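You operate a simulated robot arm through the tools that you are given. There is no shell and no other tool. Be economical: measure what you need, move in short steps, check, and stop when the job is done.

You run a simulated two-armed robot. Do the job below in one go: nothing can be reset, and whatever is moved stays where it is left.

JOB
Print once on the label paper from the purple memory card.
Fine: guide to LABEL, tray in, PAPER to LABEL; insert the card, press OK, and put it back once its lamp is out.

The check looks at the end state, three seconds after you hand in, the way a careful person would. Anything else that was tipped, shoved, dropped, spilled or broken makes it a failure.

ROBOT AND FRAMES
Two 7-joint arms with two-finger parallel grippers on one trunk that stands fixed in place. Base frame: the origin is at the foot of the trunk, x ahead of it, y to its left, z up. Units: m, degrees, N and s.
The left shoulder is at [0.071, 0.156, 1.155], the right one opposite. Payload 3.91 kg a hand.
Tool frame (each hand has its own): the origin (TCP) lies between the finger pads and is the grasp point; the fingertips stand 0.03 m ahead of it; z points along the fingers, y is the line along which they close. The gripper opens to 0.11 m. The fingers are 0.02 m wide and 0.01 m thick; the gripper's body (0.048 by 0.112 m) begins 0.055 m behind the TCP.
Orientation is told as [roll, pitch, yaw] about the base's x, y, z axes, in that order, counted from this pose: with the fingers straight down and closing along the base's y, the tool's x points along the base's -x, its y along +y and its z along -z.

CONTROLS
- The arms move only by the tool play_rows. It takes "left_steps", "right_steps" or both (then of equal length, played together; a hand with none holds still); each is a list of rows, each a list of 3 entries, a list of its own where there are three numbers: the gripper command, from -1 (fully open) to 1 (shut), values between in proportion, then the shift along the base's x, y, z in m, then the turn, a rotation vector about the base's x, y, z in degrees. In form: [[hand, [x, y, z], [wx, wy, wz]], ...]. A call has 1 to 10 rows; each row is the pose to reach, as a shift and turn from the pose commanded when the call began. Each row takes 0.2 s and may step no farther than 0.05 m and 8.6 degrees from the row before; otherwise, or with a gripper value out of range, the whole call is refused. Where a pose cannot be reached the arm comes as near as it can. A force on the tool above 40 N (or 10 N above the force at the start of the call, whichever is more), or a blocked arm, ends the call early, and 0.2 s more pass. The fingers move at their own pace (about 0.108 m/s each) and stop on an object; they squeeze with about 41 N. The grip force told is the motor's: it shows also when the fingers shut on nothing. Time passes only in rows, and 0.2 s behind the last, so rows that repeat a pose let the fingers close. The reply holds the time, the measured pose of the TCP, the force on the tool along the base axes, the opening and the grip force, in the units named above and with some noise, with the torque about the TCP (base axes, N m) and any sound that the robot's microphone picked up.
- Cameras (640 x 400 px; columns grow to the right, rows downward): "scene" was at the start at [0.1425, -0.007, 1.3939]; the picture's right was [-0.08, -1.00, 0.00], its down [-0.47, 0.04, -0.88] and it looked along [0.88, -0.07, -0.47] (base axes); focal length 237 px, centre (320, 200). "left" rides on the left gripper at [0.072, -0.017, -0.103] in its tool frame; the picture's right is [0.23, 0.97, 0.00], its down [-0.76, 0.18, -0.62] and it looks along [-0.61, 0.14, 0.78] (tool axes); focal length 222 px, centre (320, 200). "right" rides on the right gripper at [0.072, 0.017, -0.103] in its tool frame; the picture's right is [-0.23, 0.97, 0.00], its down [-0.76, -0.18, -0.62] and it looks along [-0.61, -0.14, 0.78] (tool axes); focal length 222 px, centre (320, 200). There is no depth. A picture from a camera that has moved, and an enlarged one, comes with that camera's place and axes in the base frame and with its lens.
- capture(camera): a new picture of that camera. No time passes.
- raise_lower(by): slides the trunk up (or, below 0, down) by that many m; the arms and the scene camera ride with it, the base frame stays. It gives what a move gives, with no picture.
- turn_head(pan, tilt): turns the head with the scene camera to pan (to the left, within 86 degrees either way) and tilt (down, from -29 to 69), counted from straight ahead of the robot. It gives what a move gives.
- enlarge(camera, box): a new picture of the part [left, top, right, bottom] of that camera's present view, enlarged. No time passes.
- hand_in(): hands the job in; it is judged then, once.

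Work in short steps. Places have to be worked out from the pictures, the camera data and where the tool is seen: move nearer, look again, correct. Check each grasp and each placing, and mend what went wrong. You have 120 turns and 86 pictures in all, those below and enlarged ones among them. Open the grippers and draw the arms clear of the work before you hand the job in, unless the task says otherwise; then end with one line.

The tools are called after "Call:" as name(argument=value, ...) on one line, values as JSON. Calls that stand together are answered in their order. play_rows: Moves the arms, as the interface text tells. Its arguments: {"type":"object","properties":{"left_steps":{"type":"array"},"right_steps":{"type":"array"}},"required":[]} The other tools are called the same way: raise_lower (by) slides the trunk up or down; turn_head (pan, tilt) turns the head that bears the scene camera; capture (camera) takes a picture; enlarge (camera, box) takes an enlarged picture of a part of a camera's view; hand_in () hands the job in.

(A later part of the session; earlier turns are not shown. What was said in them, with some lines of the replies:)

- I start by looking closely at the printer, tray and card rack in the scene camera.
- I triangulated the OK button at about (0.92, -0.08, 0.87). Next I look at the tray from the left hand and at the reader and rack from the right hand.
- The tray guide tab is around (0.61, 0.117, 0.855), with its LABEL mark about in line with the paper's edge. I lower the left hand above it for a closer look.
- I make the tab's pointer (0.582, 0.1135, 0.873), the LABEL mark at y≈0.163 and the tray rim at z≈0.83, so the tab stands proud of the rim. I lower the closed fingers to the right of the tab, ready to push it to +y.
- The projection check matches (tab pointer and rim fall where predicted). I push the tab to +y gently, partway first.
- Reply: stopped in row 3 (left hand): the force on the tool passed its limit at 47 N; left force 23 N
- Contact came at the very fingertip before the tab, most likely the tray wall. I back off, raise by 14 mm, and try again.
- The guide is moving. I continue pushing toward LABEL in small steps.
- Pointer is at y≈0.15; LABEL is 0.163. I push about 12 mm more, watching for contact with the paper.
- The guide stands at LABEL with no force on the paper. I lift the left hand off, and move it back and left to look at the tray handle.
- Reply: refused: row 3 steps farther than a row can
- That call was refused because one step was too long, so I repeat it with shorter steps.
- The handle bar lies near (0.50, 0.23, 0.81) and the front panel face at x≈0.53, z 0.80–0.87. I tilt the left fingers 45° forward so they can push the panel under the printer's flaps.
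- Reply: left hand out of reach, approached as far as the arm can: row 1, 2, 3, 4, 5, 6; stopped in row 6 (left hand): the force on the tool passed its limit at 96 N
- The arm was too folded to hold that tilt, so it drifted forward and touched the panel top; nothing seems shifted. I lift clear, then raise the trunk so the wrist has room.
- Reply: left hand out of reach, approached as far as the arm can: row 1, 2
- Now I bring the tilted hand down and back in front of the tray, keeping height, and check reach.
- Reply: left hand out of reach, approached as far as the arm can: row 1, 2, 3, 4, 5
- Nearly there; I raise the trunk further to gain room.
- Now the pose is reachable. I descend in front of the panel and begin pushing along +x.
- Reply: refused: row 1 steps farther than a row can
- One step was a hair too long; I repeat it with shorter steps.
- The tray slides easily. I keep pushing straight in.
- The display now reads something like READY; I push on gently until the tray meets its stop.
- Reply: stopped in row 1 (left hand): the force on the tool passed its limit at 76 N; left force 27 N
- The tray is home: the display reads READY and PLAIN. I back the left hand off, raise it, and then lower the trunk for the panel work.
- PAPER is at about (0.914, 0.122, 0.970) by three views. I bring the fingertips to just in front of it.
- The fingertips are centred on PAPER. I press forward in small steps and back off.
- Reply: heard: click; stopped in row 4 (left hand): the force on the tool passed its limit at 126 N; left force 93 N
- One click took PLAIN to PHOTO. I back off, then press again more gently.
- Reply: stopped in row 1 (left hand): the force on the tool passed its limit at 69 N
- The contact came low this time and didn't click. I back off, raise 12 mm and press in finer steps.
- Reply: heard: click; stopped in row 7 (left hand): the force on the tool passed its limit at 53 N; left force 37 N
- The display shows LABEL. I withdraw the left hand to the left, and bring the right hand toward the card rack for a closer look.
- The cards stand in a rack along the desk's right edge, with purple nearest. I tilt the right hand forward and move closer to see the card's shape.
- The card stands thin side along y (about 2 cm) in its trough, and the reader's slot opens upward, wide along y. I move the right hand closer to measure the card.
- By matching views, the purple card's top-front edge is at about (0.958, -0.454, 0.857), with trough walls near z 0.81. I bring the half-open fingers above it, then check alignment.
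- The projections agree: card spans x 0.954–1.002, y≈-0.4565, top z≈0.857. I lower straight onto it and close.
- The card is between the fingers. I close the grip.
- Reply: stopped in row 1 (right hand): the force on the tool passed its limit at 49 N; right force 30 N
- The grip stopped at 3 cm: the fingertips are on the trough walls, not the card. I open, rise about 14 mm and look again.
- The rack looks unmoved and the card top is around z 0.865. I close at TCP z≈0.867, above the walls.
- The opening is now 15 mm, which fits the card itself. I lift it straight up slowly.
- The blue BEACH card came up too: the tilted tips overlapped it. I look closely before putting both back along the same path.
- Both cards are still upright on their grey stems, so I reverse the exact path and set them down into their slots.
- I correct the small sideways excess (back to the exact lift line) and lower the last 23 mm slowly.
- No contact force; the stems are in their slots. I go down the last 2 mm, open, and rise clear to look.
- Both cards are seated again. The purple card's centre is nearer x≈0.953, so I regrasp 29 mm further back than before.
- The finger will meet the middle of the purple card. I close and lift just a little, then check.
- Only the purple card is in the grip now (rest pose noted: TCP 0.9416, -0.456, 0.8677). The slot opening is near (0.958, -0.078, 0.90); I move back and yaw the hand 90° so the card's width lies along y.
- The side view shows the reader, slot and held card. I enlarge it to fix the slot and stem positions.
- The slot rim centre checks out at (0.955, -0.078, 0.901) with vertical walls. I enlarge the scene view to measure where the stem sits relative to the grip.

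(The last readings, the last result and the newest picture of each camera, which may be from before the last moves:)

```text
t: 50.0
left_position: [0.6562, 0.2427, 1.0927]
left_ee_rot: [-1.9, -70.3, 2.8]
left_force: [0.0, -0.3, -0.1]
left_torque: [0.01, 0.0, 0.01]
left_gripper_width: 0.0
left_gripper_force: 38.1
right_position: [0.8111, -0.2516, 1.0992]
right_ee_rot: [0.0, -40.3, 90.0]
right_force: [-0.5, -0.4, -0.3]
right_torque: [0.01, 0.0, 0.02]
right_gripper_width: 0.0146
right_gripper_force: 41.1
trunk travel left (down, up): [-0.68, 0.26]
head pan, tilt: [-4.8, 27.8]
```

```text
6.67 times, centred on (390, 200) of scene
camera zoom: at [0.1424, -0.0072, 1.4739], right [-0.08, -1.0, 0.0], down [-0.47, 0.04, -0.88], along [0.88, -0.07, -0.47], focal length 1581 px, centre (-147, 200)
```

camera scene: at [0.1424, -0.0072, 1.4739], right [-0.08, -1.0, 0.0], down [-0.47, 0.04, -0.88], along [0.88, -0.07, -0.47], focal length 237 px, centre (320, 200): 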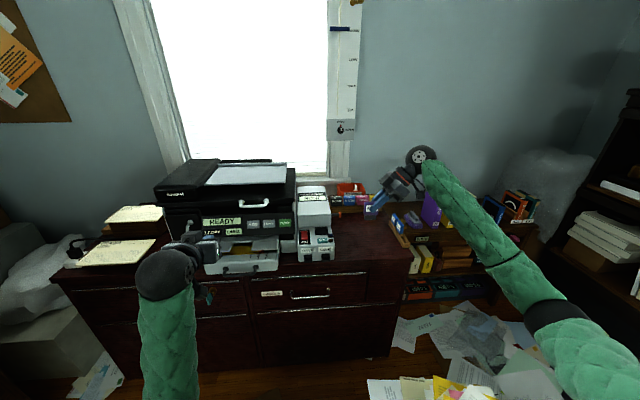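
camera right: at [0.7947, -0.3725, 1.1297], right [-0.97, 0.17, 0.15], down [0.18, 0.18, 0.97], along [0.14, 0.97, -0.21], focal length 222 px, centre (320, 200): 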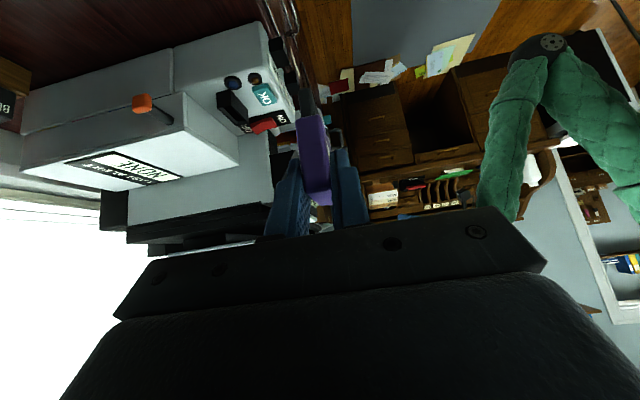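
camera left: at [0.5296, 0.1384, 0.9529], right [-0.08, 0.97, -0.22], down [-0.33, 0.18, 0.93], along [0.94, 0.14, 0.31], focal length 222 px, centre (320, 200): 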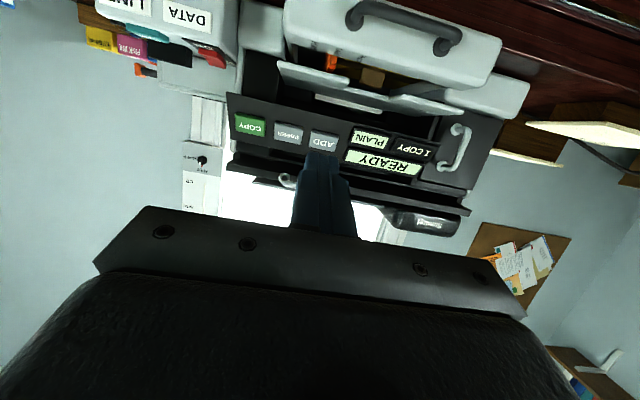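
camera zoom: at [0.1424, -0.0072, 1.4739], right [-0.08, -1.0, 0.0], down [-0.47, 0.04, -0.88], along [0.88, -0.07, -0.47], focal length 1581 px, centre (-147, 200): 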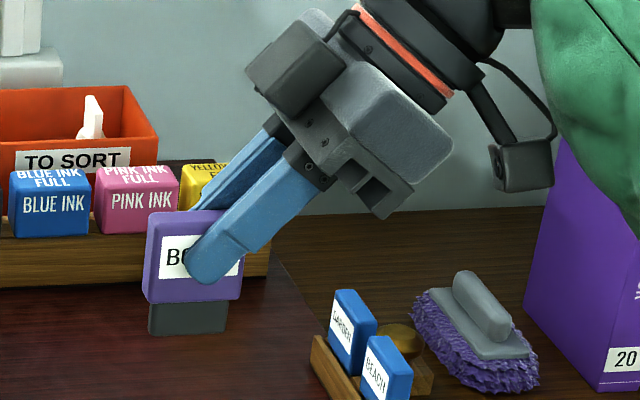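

Measured: stem bottom is 63 mm below the TCP, stem centre 22 mm to +y of it, and the card is level. I move to just above the slot (TCP 0.955, -0.100, 1.01).

Call:
play_rows(right_steps=[[1, [0.03, 0.03, -0.015], [0, 0, 0]], [1, [0.06, 0.06, -0.03], [0, 0, 0]], [1, [0.09, 0.09, -0.045], [0, 0, 0]], [1, [0.118, 0.12, -0.06], [0, 0, 0]], [1, [0.144, 0.15, -0.075], [0, 0, 0]], [1, [0.144, 0.1515, -0.095], [0, 0, 0]]])

Call:
enlarge(camera="right", box=[220, 40, 420, 240])

Call:
enlarge(camera="scene", box=[285, 195, 365, 265])

```text
t: 51.4
left_position: [0.656, 0.243, 1.0933]
left_ee_rot: [-1.8, -70.3, 2.7]
left_force: [0.6, -0.1, 0.3]
left_torque: [0.01, 0.0, 0.01]
left_gripper_width: 0.0
left_gripper_force: 37.7
right_position: [0.9554, -0.1001, 1.0034]
right_ee_rot: [0.0, -40.2, 90.0]
right_force: [0.9, -0.4, 0.0]
right_torque: [-0.02, -0.02, -0.01]
right_gripper_width: 0.0151
right_gripper_force: 41.3
trunk travel left (down, up): [-0.68, 0.26]
head pan, tilt: [-4.8, 27.8]
```

```text
2.00 times, centred on (320, 140) of right
camera zoom: at [0.9398, -0.221, 1.0344], right [-0.97, 0.17, 0.15], down [0.18, 0.18, 0.97], along [0.14, 0.97, -0.21], focal length 444 px, centre (320, 320)
```

zoom: 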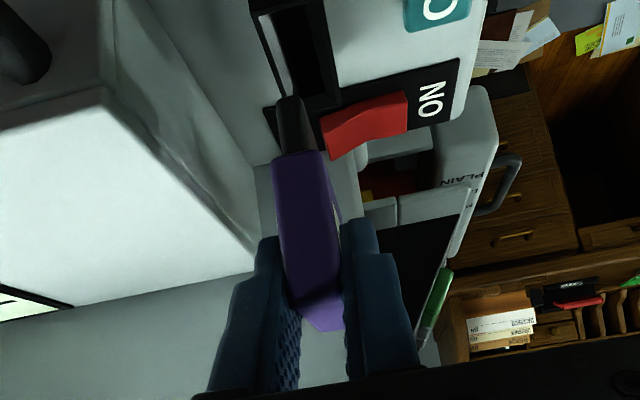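

```text
5.71 times, centred on (325, 230) of scene
camera zoom: at [0.1426, -0.0081, 1.474], right [-0.08, -1.0, 0.0], down [-0.47, 0.04, -0.88], along [0.88, -0.07, -0.47], focal length 1355 px, centre (291, 29)
```

zoom: 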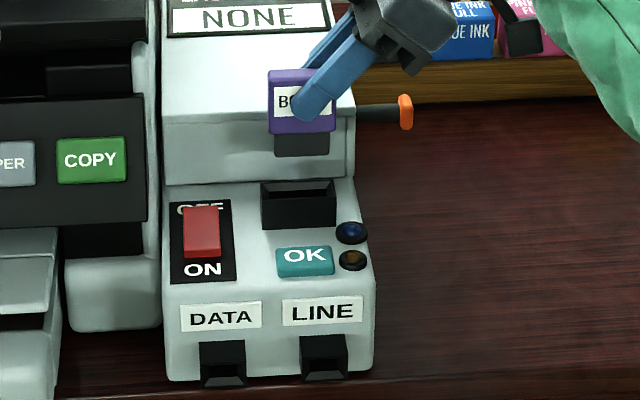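

Stem is about 2 mm too far in -y and 2 mm too far in +x relative to the slot. I correct that and lower toward the slot in small steps.

Call:
play_rows(right_steps=[[1, [-0.002, 0.002, -0.005], [0, 0, 0]], [1, [-0.002, 0.002, -0.018], [0, 0, 0]], [1, [-0.002, 0.002, -0.03], [0, 0, 0]], [1, [-0.002, 0.002, -0.036], [0, 0, 0]], [1, [-0.002, 0.002, -0.04], [0, 0, 0]], [1, [-0.002, 0.002, -0.044], [0, 0, 0]], [1, [-0.002, 0.002, -0.048], [0, 0, 0]]])

Call:
enlarge(camera="scene", box=[285, 195, 365, 265])

```text
t: 53.0
left_position: [0.6569, 0.2433, 1.0937]
left_ee_rot: [-1.9, -70.2, 2.9]
left_force: [-0.3, -0.3, 0.0]
left_torque: [0.02, -0.01, -0.04]
left_gripper_width: 0.0
left_gripper_force: 37.6
right_position: [0.952, -0.0956, 0.955]
right_ee_rot: [0.1, -40.2, 90.1]
right_force: [-2.8, -0.6, -1.9]
right_torque: [-0.04, 0.1, 0.05]
right_gripper_width: 0.0146
right_gripper_force: 40.9
trunk travel left (down, up): [-0.68, 0.26]
head pan, tilt: [-4.8, 27.8]
```

```text
5.71 times, centred on (325, 230) of scene
camera zoom: at [0.1422, -0.007, 1.4739], right [-0.08, -1.0, 0.0], down [-0.47, 0.04, -0.88], along [0.88, -0.07, -0.47], focal length 1355 px, centre (291, 29)
```

zoom: 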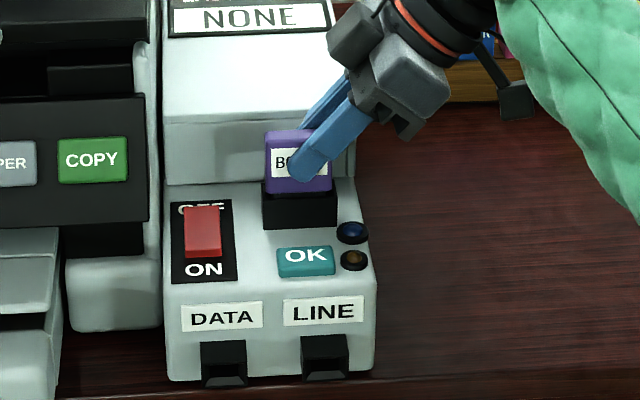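

The stem has entered the slot with little force. I push it down the rest of the way gently.

Call:
play_rows(right_steps=[[1, [0, 0, -0.004], [0, 0, 0]], [1, [0, 0, -0.007], [0, 0, 0]], [1, [0, 0, -0.01], [0, 0, 0]], [1, [0, 0, -0.013], [0, 0, 0]]])

Call:
enlarge(camera="scene", box=[285, 195, 365, 265])

```text
t: 54.0
left_position: [0.6546, 0.2428, 1.0944]
left_ee_rot: [-2.0, -70.4, 2.8]
left_force: [1.1, 0.2, -0.1]
left_torque: [0.02, 0.02, 0.01]
left_gripper_width: 0.0002
left_gripper_force: 37.7
right_position: [0.9531, -0.0955, 0.9469]
right_ee_rot: [-0.2, -40.2, 90.2]
right_force: [1.1, -2.2, 29.8]
right_torque: [0.19, -0.11, -0.11]
right_gripper_width: 0.0149
right_gripper_force: 40.8
trunk travel left (down, up): [-0.68, 0.26]
head pan, tilt: [-4.8, 27.8]
```

```text
5.71 times, centred on (325, 230) of scene
camera zoom: at [0.1395, -0.0069, 1.4744], right [-0.08, -1.0, 0.0], down [-0.46, 0.04, -0.89], along [0.88, -0.07, -0.47], focal length 1355 px, centre (291, 29)
```

zoom: 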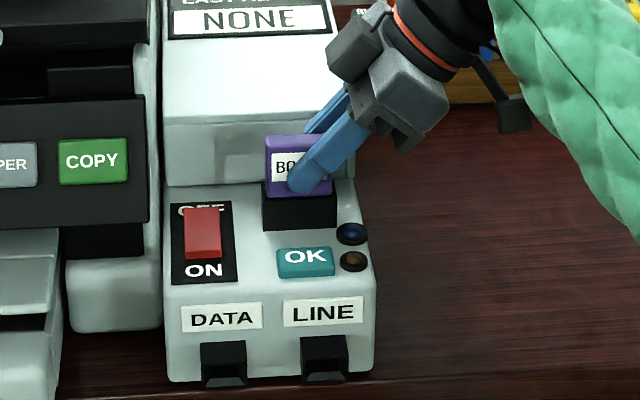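

The card is seated (30 N at the bottom). I ease off, open just enough, and draw the hand back along the finger direction.

Call:
play_rows(right_steps=[[1, [0, 0, 0.006], [0, 0, 0]], [0.45, [0, 0, 0.006], [0, 0, 0]], [0.45, [0, 0, 0.006], [0, 0, 0]], [0.45, [0, -0.015, 0.024], [0, 0, 0]], [0.45, [0, -0.035, 0.05], [0, 0, 0]], [0.45, [-0.01, -0.055, 0.075], [0, 0, 0]], [1, [-0.03, -0.06, 0.08], [0, 0, 0]], [1, [-0.031, -0.06, 0.08], [0, 0, 0]]])

Call:
enlarge(camera="right", box=[200, 20, 400, 220])

```text
t: 55.8
left_position: [0.656, 0.2431, 1.092]
left_ee_rot: [-2.1, -70.1, 2.9]
left_force: [-0.2, -0.1, 0.1]
left_torque: [0.0, -0.01, 0.02]
left_gripper_width: 0.0002
left_gripper_force: 37.5
right_position: [0.924, -0.1562, 1.0215]
right_ee_rot: [0.0, -40.2, 90.0]
right_force: [-0.1, -1.0, -0.1]
right_torque: [-0.01, 0.01, -0.02]
right_gripper_width: 0.0
right_gripper_force: 38.1
trunk travel left (down, up): [-0.68, 0.26]
head pan, tilt: [-4.8, 27.8]
```

```text
2.00 times, centred on (300, 120) of right
camera zoom: at [0.9068, -0.2777, 1.0534], right [-0.97, 0.17, 0.15], down [0.18, 0.18, 0.97], along [0.14, 0.97, -0.21], focal length 444 px, centre (360, 360)
```

zoom: 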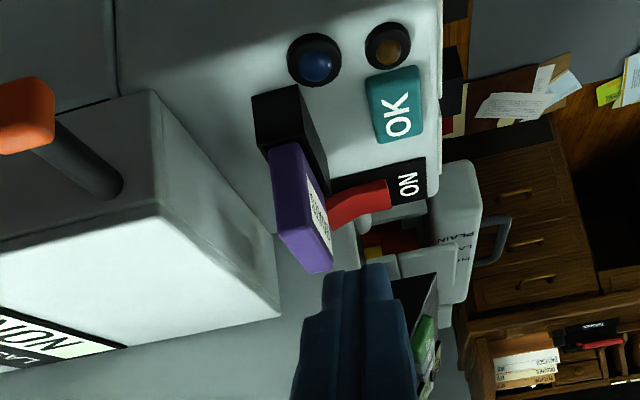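

The card sits fully in the slot. Refining from two views, OK is at (0.898, -0.077, 0.884); I bring the closed fingertips above it and press down in small steps.

Call:
play_rows(right_steps=[[1, [-0.026, 0, -0.02], [0, 0, 0]], [1, [-0.026, 0.025, -0.045], [0, 0, 0]], [1, [-0.026, 0.05, -0.075], [0, 0, 0]], [1, [-0.026, 0.059, -0.095], [0, 0, 0]], [1, [-0.026, 0.059, -0.1], [0, 0, 0]]])

Call:
enlarge(camera="scene", box=[285, 195, 365, 265])

```text
t: 57.0
left_position: [0.6562, 0.2416, 1.0939]
left_ee_rot: [-2.0, -70.2, 2.7]
left_force: [0.6, -0.2, 0.9]
left_torque: [0.03, 0.01, -0.02]
left_gripper_width: 0.0
left_gripper_force: 37.5
right_position: [0.8971, -0.097, 0.9222]
right_ee_rot: [0.0, -40.3, 90.0]
right_force: [-0.3, -0.2, -0.5]
right_torque: [0.03, -0.01, -0.03]
right_gripper_width: 0.0
right_gripper_force: 37.5
trunk travel left (down, up): [-0.68, 0.26]
head pan, tilt: [-4.8, 27.8]
```

```text
5.71 times, centred on (325, 230) of scene
camera zoom: at [0.1424, -0.0072, 1.4739], right [-0.08, -1.0, 0.0], down [-0.47, 0.04, -0.88], along [0.88, -0.07, -0.47], focal length 1355 px, centre (291, 29)
```

zoom: 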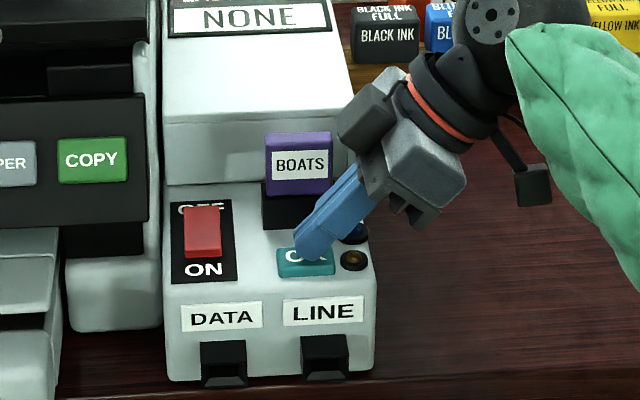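

The tip is over OK. I press down in small steps, then lift.

Call:
play_rows(right_steps=[[1, [0, 0, -0.005], [0, 0, 0]], [1, [0, 0, -0.008], [0, 0, 0]], [1, [0, 0, -0.011], [0, 0, 0]], [1, [0, 0, -0.014], [0, 0, 0]], [1, [0, 0, 0.0], [0, 0, 0]], [1, [0, -0.02, 0.03], [0, 0, 0]]])

```text
t: 58.4
left_position: [0.6563, 0.2419, 1.0925]
left_ee_rot: [-2.0, -70.3, 2.9]
left_force: [-0.3, 0.1, 0.4]
left_torque: [0.02, -0.02, -0.01]
left_gripper_width: 0.0
left_gripper_force: 37.2
right_position: [0.895, -0.1187, 0.9509]
right_ee_rot: [0.2, -40.2, 90.1]
right_force: [0.4, 0.4, -0.3]
right_torque: [-0.01, -0.04, 0.0]
right_gripper_width: 0.0
right_gripper_force: 37.7
trunk travel left (down, up): [-0.68, 0.26]
head pan, tilt: [-4.8, 27.8]
heard: click
```

A click was heard. I check the lamps and the printer display.

Call:
enlarge(camera="scene", box=[195, 195, 355, 285])

```text
4.00 times, centred on (275, 240) of scene
camera zoom: at [0.141, -0.0076, 1.4738], right [-0.08, -1.0, 0.0], down [-0.46, 0.04, -0.88], along [0.88, -0.07, -0.47], focal length 949 px, centre (500, 40)
```

zoom: 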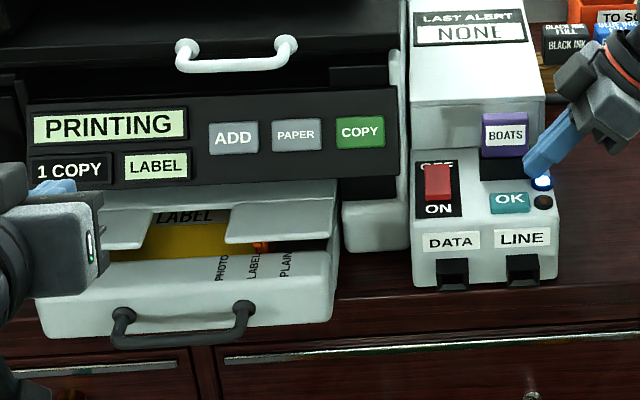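

It is PRINTING with the blue lamp lit. I move back to the pre-grasp point behind the card and wait.

Call:
play_rows(right_steps=[[1, [0, -0.012, 0.03], [0, 0, 0]], [0.7, [0.025, -0.022, 0.056], [0, 0, 0]], [0.45, [0.058, -0.022, 0.056], [0, 0, 0]], [0.45, [0.058, -0.022, 0.056], [0, 0, 0]], [0.45, [0.058, -0.022, 0.056], [0, 0, 0]], [0.45, [0.058, -0.022, 0.056], [0, 0, 0]], [0.45, [0.058, -0.022, 0.056], [0, 0, 0]], [0.45, [0.058, -0.022, 0.056], [0, 0, 0]], [0.45, [0.058, -0.022, 0.056], [0, 0, 0]], [0.45, [0.058, -0.022, 0.056], [0, 0, 0]]])

Call:
play_rows(right_steps=[[0.45, [0, 0, 0], [0, 0, 0]], [0.45, [0, 0, 0], [0, 0, 0]], [0.45, [0, 0, 0], [0, 0, 0]], [0.45, [0, 0, 0], [0, 0, 0]], [0.45, [0, 0, 0], [0, 0, 0]], [0.45, [0, 0, 0], [0, 0, 0]], [0.45, [0, 0, 0], [0, 0, 0]], [0.45, [0, 0, 0], [0, 0, 0]], [0.45, [0, 0, 0], [0, 0, 0]], [0.45, [0, 0, 0], [0, 0, 0]]])

Call:
play_rows(right_steps=[[0.45, [0, 0, 0], [0, 0, 0]], [0.45, [0, 0, 0], [0, 0, 0]], [0.45, [0, 0, 0], [0, 0, 0]], [0.45, [0, 0, 0], [0, 0, 0]], [0.45, [0, 0, 0], [0, 0, 0]], [0.45, [0, 0, 0], [0, 0, 0]], [0.45, [0, 0, 0], [0, 0, 0]], [0.45, [0, 0, 0], [0, 0, 0]], [0.45, [0, 0, 0], [0, 0, 0]], [0.45, [0, 0, 0], [0, 0, 0]]])

Call:
enlarge(camera="scene", box=[195, 195, 355, 285])

```text
t: 60.6
left_position: [0.656, 0.243, 1.0928]
left_ee_rot: [-2.0, -70.3, 2.8]
left_force: [-0.4, 0.1, 0.1]
left_torque: [0.02, -0.01, 0.01]
left_gripper_width: 0.0001
left_gripper_force: 37.7
right_position: [0.9541, -0.1407, 1.007]
right_ee_rot: [0.0, -40.1, 90.0]
right_force: [-0.6, 0.6, 0.2]
right_torque: [0.01, -0.02, -0.02]
right_gripper_width: 0.0307
right_gripper_force: 0.1
trunk travel left (down, up): [-0.68, 0.26]
head pan, tilt: [-4.8, 27.8]
```

```text
t: 62.8
left_position: [0.6566, 0.2413, 1.0924]
left_ee_rot: [-1.9, -70.3, 2.8]
left_force: [0.6, 0.2, -0.9]
left_torque: [-0.02, 0.0, 0.0]
left_gripper_width: 0.0001
left_gripper_force: 37.5
right_position: [0.955, -0.1416, 1.0082]
right_ee_rot: [0.0, -40.2, 90.1]
right_force: [-0.5, 0.1, 0.0]
right_torque: [-0.01, 0.02, -0.03]
right_gripper_width: 0.0301
right_gripper_force: 0.0
trunk travel left (down, up): [-0.68, 0.26]
head pan, tilt: [-4.8, 27.8]
```

```text
t: 65.0
left_position: [0.6557, 0.2438, 1.0924]
left_ee_rot: [-2.0, -70.3, 2.8]
left_force: [-0.2, 0.2, 0.0]
left_torque: [-0.01, 0.0, -0.04]
left_gripper_width: 0.0
left_gripper_force: 37.7
right_position: [0.9535, -0.1423, 1.0078]
right_ee_rot: [0.0, -40.2, 90.0]
right_force: [0.8, -0.2, 0.4]
right_torque: [-0.05, 0.03, 0.02]
right_gripper_width: 0.0304
right_gripper_force: 0.1
trunk travel left (down, up): [-0.68, 0.26]
head pan, tilt: [-4.8, 27.8]
```

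```text
4.00 times, centred on (275, 240) of scene
camera zoom: at [0.1426, -0.007, 1.4739], right [-0.08, -1.0, 0.0], down [-0.47, 0.04, -0.88], along [0.88, -0.07, -0.47], focal length 949 px, centre (500, 40)
```

zoom: 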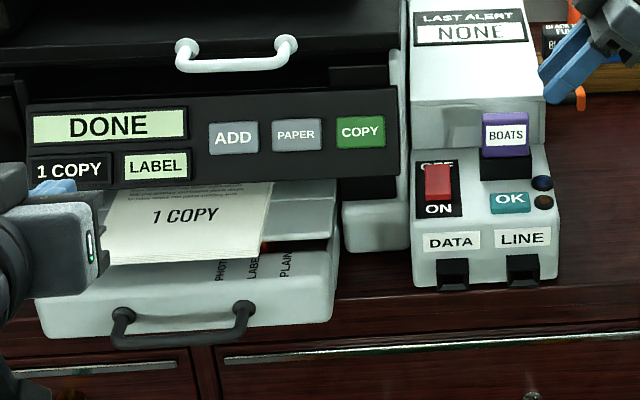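

DONE, the copy is out and the lamp is off. I go back in along the same line and grip the card.

Call:
play_rows(right_steps=[[0.45, [-0.001, 0.011, -0.01], [0, 0, 0]], [0.45, [-0.001, 0.031, -0.036], [0, 0, 0]], [0.45, [-0.001, 0.046, -0.054], [0, 0, 0]], [0.45, [-0.001, 0.046, -0.059], [0, 0, 0]], [0.7, [-0.001, 0.046, -0.059], [0, 0, 0]], [1, [-0.001, 0.046, -0.059], [0, 0, 0]], [1, [-0.001, 0.046, -0.059], [0, 0, 0]]])

Call:
play_rows(right_steps=[[1, [0, 0, 0.005], [0, 0, 0]], [1, [0, 0, 0.012], [0, 0, 0]], [1, [0, 0, 0.025], [0, 0, 0]], [1, [0, 0, 0.05], [0, 0, 0]], [1, [0, 0, 0.08], [0, 0, 0]], [1, [-0.02, -0.02, 0.11], [0, 0, 0]], [1, [-0.05, -0.045, 0.135], [0, 0, 0]], [1, [-0.08, -0.075, 0.15], [0, 0, 0]], [1, [-0.11, -0.11, 0.15], [0, 0, 0]], [1, [-0.142, -0.145, 0.15], [0, 0, 0]]])

Call:
enlarge(camera="scene", box=[350, 170, 430, 230])

```text
t: 66.6
left_position: [0.6559, 0.2424, 1.0937]
left_ee_rot: [-2.0, -70.3, 2.9]
left_force: [0.7, -0.4, 0.3]
left_torque: [0.01, -0.03, 0.03]
left_gripper_width: 0.0001
left_gripper_force: 37.4
right_position: [0.9538, -0.0943, 0.9493]
right_ee_rot: [0.0, -40.1, 90.0]
right_force: [-10.1, 0.0, -1.7]
right_torque: [-0.03, 0.48, 0.16]
right_gripper_width: 0.0151
right_gripper_force: 41.0
trunk travel left (down, up): [-0.68, 0.26]
head pan, tilt: [-4.8, 27.8]
```

```text
t: 68.8
left_position: [0.6547, 0.2428, 1.0938]
left_ee_rot: [-1.8, -70.3, 2.7]
left_force: [-0.3, 0.5, 0.5]
left_torque: [-0.02, 0.02, 0.02]
left_gripper_width: 0.0
left_gripper_force: 37.3
right_position: [0.8108, -0.2398, 1.0994]
right_ee_rot: [-0.2, -40.2, 90.2]
right_force: [-0.5, -1.2, -0.3]
right_torque: [0.02, 0.0, -0.04]
right_gripper_width: 0.0147
right_gripper_force: 41.1
trunk travel left (down, up): [-0.68, 0.26]
head pan, tilt: [-4.8, 27.8]
```

```text
6.67 times, centred on (390, 200) of scene
camera zoom: at [0.1414, -0.0081, 1.4741], right [-0.08, -1.0, 0.0], down [-0.46, 0.04, -0.88], along [0.88, -0.07, -0.47], focal length 1581 px, centre (-147, 200)
```

zoom: 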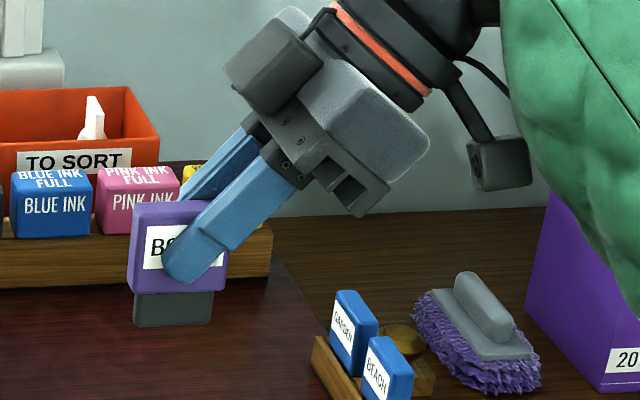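

The card is out; the new grip holds it about 4 mm higher and 3.5 mm shifted versus before, so the put-back target is TCP (0.945, -0.456, 0.863). I yaw back and carry it toward the rack.

Call:
play_rows(right_steps=[[1, [0, -0.02, 0], [0, 0, -8]], [1, [0, -0.04, 0], [0, 0, -16]], [1, [0, -0.06, 0], [0, 0, -24]], [1, [0, -0.08, 0], [0, 0, -32]], [1, [0, -0.1, 0], [0, 0, -40]], [1, [0, -0.12, 0], [0, 0, -48]], [1, [0, -0.14, 0], [0, 0, -56]], [1, [0, -0.16, 0], [0, 0, -64]], [1, [0, -0.18, 0], [0, 0, -72]], [1, [0, -0.2, 0], [0, 0, -80]]])

Call:
play_rows(right_steps=[[1, [0.03, -0.006, -0.01], [0, 0, -5]], [1, [0.06, -0.011, -0.03], [0, 0, -10]], [1, [0.09, -0.016, -0.06], [0, 0, -10]], [1, [0.115, -0.016, -0.09], [0, 0, -10]], [1, [0.134, -0.016, -0.115], [0, 0, -10]], [1, [0.134, -0.016, -0.13], [0, 0, -10]]])

Call:
enlarge(camera="scene", box=[380, 185, 430, 255])

Call:
enlarge(camera="right", box=[240, 20, 400, 240])

```text
t: 71.0
left_position: [0.6571, 0.2422, 1.0934]
left_ee_rot: [-1.9, -70.2, 2.8]
left_force: [0.3, 0.0, -0.8]
left_torque: [-0.01, 0.0, 0.0]
left_gripper_width: 0.0002
left_gripper_force: 38.0
right_position: [0.8107, -0.4387, 1.0993]
right_ee_rot: [0.1, -40.2, 9.9]
right_force: [-1.0, 0.2, 0.4]
right_torque: [0.03, 0.0, 0.02]
right_gripper_width: 0.0149
right_gripper_force: 40.8
trunk travel left (down, up): [-0.68, 0.26]
head pan, tilt: [-4.8, 27.8]
```

```text
t: 72.4
left_position: [0.6569, 0.243, 1.0929]
left_ee_rot: [-1.8, -70.3, 2.8]
left_force: [0.8, -0.5, 0.1]
left_torque: [0.02, 0.05, 0.05]
left_gripper_width: 0.0002
left_gripper_force: 37.9
right_position: [0.9448, -0.4555, 0.9694]
right_ee_rot: [0.0, -40.0, 0.0]
right_force: [0.0, 0.6, -0.6]
right_torque: [0.0, 0.02, -0.02]
right_gripper_width: 0.0147
right_gripper_force: 41.1
trunk travel left (down, up): [-0.68, 0.26]
head pan, tilt: [-4.8, 27.8]
```

```text
5.71 times, centred on (405, 220) of scene
camera zoom: at [0.1423, -0.0073, 1.474], right [-0.08, -1.0, 0.0], down [-0.47, 0.04, -0.88], along [0.88, -0.07, -0.47], focal length 1355 px, centre (-166, 86)
```

zoom: 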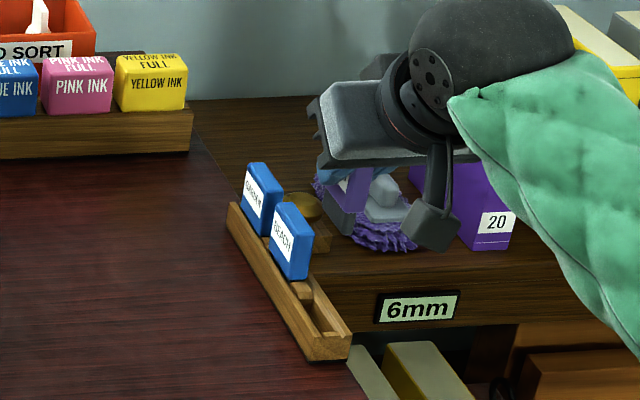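

```text
1.82 times, centred on (320, 130) of right
camera zoom: at [0.8237, -0.4372, 1.0004], right [0.17, 0.97, 0.15], down [0.18, -0.18, 0.97], along [0.97, -0.14, -0.21], focal length 404 px, centre (320, 327)
```

zoom: 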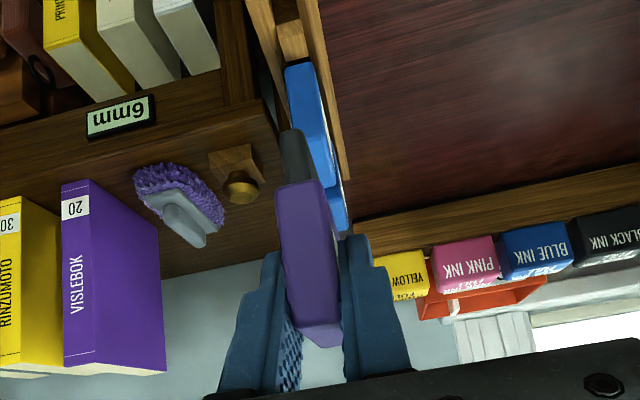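

Pose matches the earlier good line. I lower to the rack, slowing for the last part.

Call:
play_rows(right_steps=[[1, [0, 0, -0.04], [0, 0, 0]], [1, [0, 0, -0.07], [0, 0, 0]], [1, [0, 0, -0.082], [0, 0, 0]], [1, [0, 0, -0.087], [0, 0, 0]], [1, [0, 0, -0.091], [0, 0, 0]]])

Call:
enlarge(camera="right", box=[240, 20, 400, 240])

```text
t: 73.6
left_position: [0.6561, 0.244, 1.0935]
left_ee_rot: [-2.0, -70.3, 2.8]
left_force: [-1.0, 0.1, 0.6]
left_torque: [0.02, -0.02, -0.01]
left_gripper_width: 0.0
left_gripper_force: 37.9
right_position: [0.9454, -0.4545, 0.8796]
right_ee_rot: [-0.1, -40.2, 0.0]
right_force: [-3.8, 0.3, 5.4]
right_torque: [0.04, 0.02, 0.03]
right_gripper_width: 0.0147
right_gripper_force: 41.1
trunk travel left (down, up): [-0.68, 0.26]
head pan, tilt: [-4.8, 27.8]
```

```text
1.82 times, centred on (320, 130) of right
camera zoom: at [0.8239, -0.4367, 0.9107], right [0.17, 0.97, 0.15], down [0.18, -0.18, 0.97], along [0.97, -0.14, -0.2], focal length 404 px, centre (320, 327)
```

zoom: 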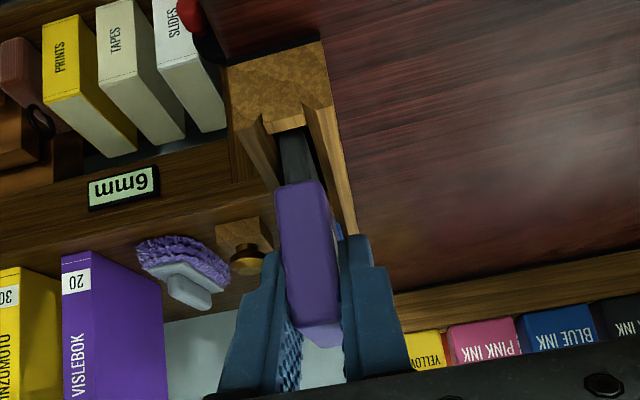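

There's a light reaction (-x and up), and a gap at the front of the slot: the card is slightly too far in +x. I shift back 4 mm and lower on.

Call:
play_rows(right_steps=[[1, [-0.001, 0, 0.004], [0, 0, 0]], [1, [-0.004, 0, 0.003], [0, 0, 0]], [1, [-0.004, 0, -0.002], [0, 0, 0]], [1, [-0.004, 0, -0.006], [0, 0, 0]], [1, [-0.004, 0, -0.009], [0, 0, 0]], [1, [-0.004, 0, -0.012], [0, 0, 0]]])

```text
t: 75.0
left_position: [0.6577, 0.2429, 1.0922]
left_ee_rot: [-2.0, -70.2, 2.8]
left_force: [-0.5, 0.5, -0.4]
left_torque: [0.0, -0.02, 0.02]
left_gripper_width: 0.0002
left_gripper_force: 37.7
right_position: [0.942, -0.4536, 0.8659]
right_ee_rot: [0.1, -40.1, 0.1]
right_force: [14.4, 0.7, 5.2]
right_torque: [0.07, -0.65, 0.0]
right_gripper_width: 0.0146
right_gripper_force: 40.9
trunk travel left (down, up): [-0.68, 0.26]
head pan, tilt: [-4.8, 27.8]
```

Now it presses the other way, so I ease +2 mm in x and go down the last 3 mm.

Call:
play_rows(right_steps=[[1, [0.002, -0.001, 0], [0, 0, 0]], [1, [0.002, -0.001, -0.002], [0, 0, 0]], [1, [0.002, -0.001, -0.004], [0, 0, 0]]])

Call:
enlarge(camera="right", box=[240, 20, 400, 240])

```text
t: 75.8
left_position: [0.6559, 0.2435, 1.0936]
left_ee_rot: [-2.0, -70.2, 2.9]
left_force: [0.2, -0.8, -0.3]
left_torque: [0.03, 0.01, 0.01]
left_gripper_width: 0.0
left_gripper_force: 37.4
right_position: [0.9433, -0.4555, 0.8632]
right_ee_rot: [-0.1, -40.3, -0.1]
right_force: [-0.7, 1.8, 8.1]
right_torque: [-0.01, 0.05, 0.02]
right_gripper_width: 0.0146
right_gripper_force: 41.0
trunk travel left (down, up): [-0.68, 0.26]
head pan, tilt: [-4.8, 27.8]
```

```text
1.82 times, centred on (320, 130) of right
camera zoom: at [0.8215, -0.4377, 0.8949], right [0.17, 0.97, 0.15], down [0.18, -0.18, 0.97], along [0.97, -0.14, -0.21], focal length 404 px, centre (320, 327)
```

zoom: 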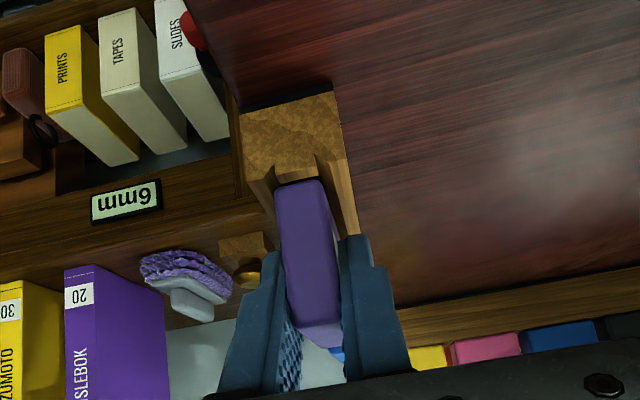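

The card is down in its slot with an 8 N bottom reaction. I open and withdraw the right hand up and back.

Call:
play_rows(right_steps=[[0.6, [0, 0, 0.001], [0, 0, 0]], [0.2, [0, 0, 0.001], [0, 0, 0]], [0.1, [0, 0, 0.001], [0, 0, 0]], [0.1, [0, 0, 0.02], [0, 0, 0]], [0.1, [-0.01, 0, 0.05], [0, 0, 0]], [0.0, [-0.04, 0.0, 0.08], [0, 0, 0]], [-0.5, [-0.08, 0.0, 0.1], [0, 0, 0]], [-1, [-0.12, 0.0, 0.12], [0, 0, 0]], [-1, [-0.16, 0, 0.14], [0, 0, 0]], [-1, [-0.2, 0, 0.16], [0, 0, 0]]], left_steps=[[1, [-0.01, 0.01, 0.01], [0, 0, 0]], [1, [-0.02, 0.02, 0.02], [0, 0, 0]], [0.5, [-0.03, 0.04, 0.03], [0, 0, 0]], [0, [-0.04, 0.06, 0.05], [0, 0, 0]], [-0.5, [-0.05, 0.08, 0.07], [0, 0, 0]], [-1, [-0.06, 0.1, 0.08], [0, 0, 0]], [-1, [-0.06, 0.1, 0.08], [0, 0, 0]], [-1, [-0.06, 0.1, 0.08], [0, 0, 0]], [-1, [-0.06, 0.1, 0.08], [0, 0, 0]], [-1, [-0.06, 0.1, 0.08], [0, 0, 0]]])

Call:
enlarge(camera="scene", box=[365, 185, 445, 255])

Call:
enlarge(camera="scene", box=[150, 170, 350, 300])

```text
t: 78.0
left_position: [0.6278, 0.3527, 1.1733]
left_ee_rot: [-2.0, -70.3, 2.9]
left_force: [0.0, 0.2, 0.6]
left_torque: [0.01, 0.03, -0.01]
left_gripper_width: 0.1103
left_gripper_force: 0.0
left hand out of reach, approached as far as the arm can: row 2, 3, 4, 5, 6, 7, 8, 9, 10
right_position: [0.7435, -0.4543, 1.0223]
right_ee_rot: [0.0, -40.2, 0.2]
right_force: [-1.4, 0.0, 0.1]
right_torque: [0.01, -0.02, 0.01]
right_gripper_width: 0.1097
right_gripper_force: 0.1
trunk travel left (down, up): [-0.68, 0.26]
head pan, tilt: [-4.8, 27.8]
```

```text
5.71 times, centred on (405, 220) of scene
camera zoom: at [0.141, -0.0069, 1.4741], right [-0.08, -1.0, 0.0], down [-0.46, 0.04, -0.88], along [0.88, -0.07, -0.47], focal length 1355 px, centre (-166, 86)
```

zoom: 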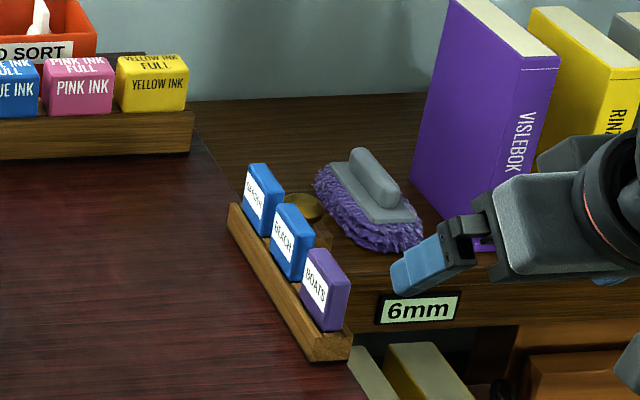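

```text
3.08 times, centred on (250, 235) of scene
camera zoom: at [0.141, -0.0069, 1.4741], right [-0.08, -1.0, 0.0], down [-0.46, 0.04, -0.88], along [0.88, -0.07, -0.47], focal length 730 px, centre (535, 92)
```

zoom: 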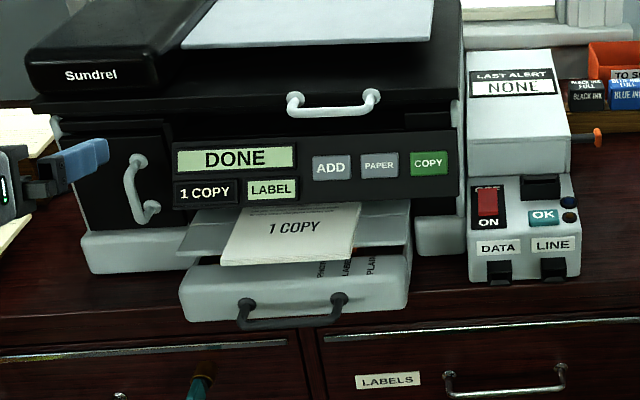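

The purple card is back in its slot level with the others, the display reads DONE / 1 COPY / LABEL, and both hands are open and clear. I hand in.

Call:
hand_in()

```text
The job is handed in.
```

One copy was printed on the label paper from the purple BOATS card, and the card is back in its slot; along the way the blue BEACH card came up with it once and I set it back in its own slot.
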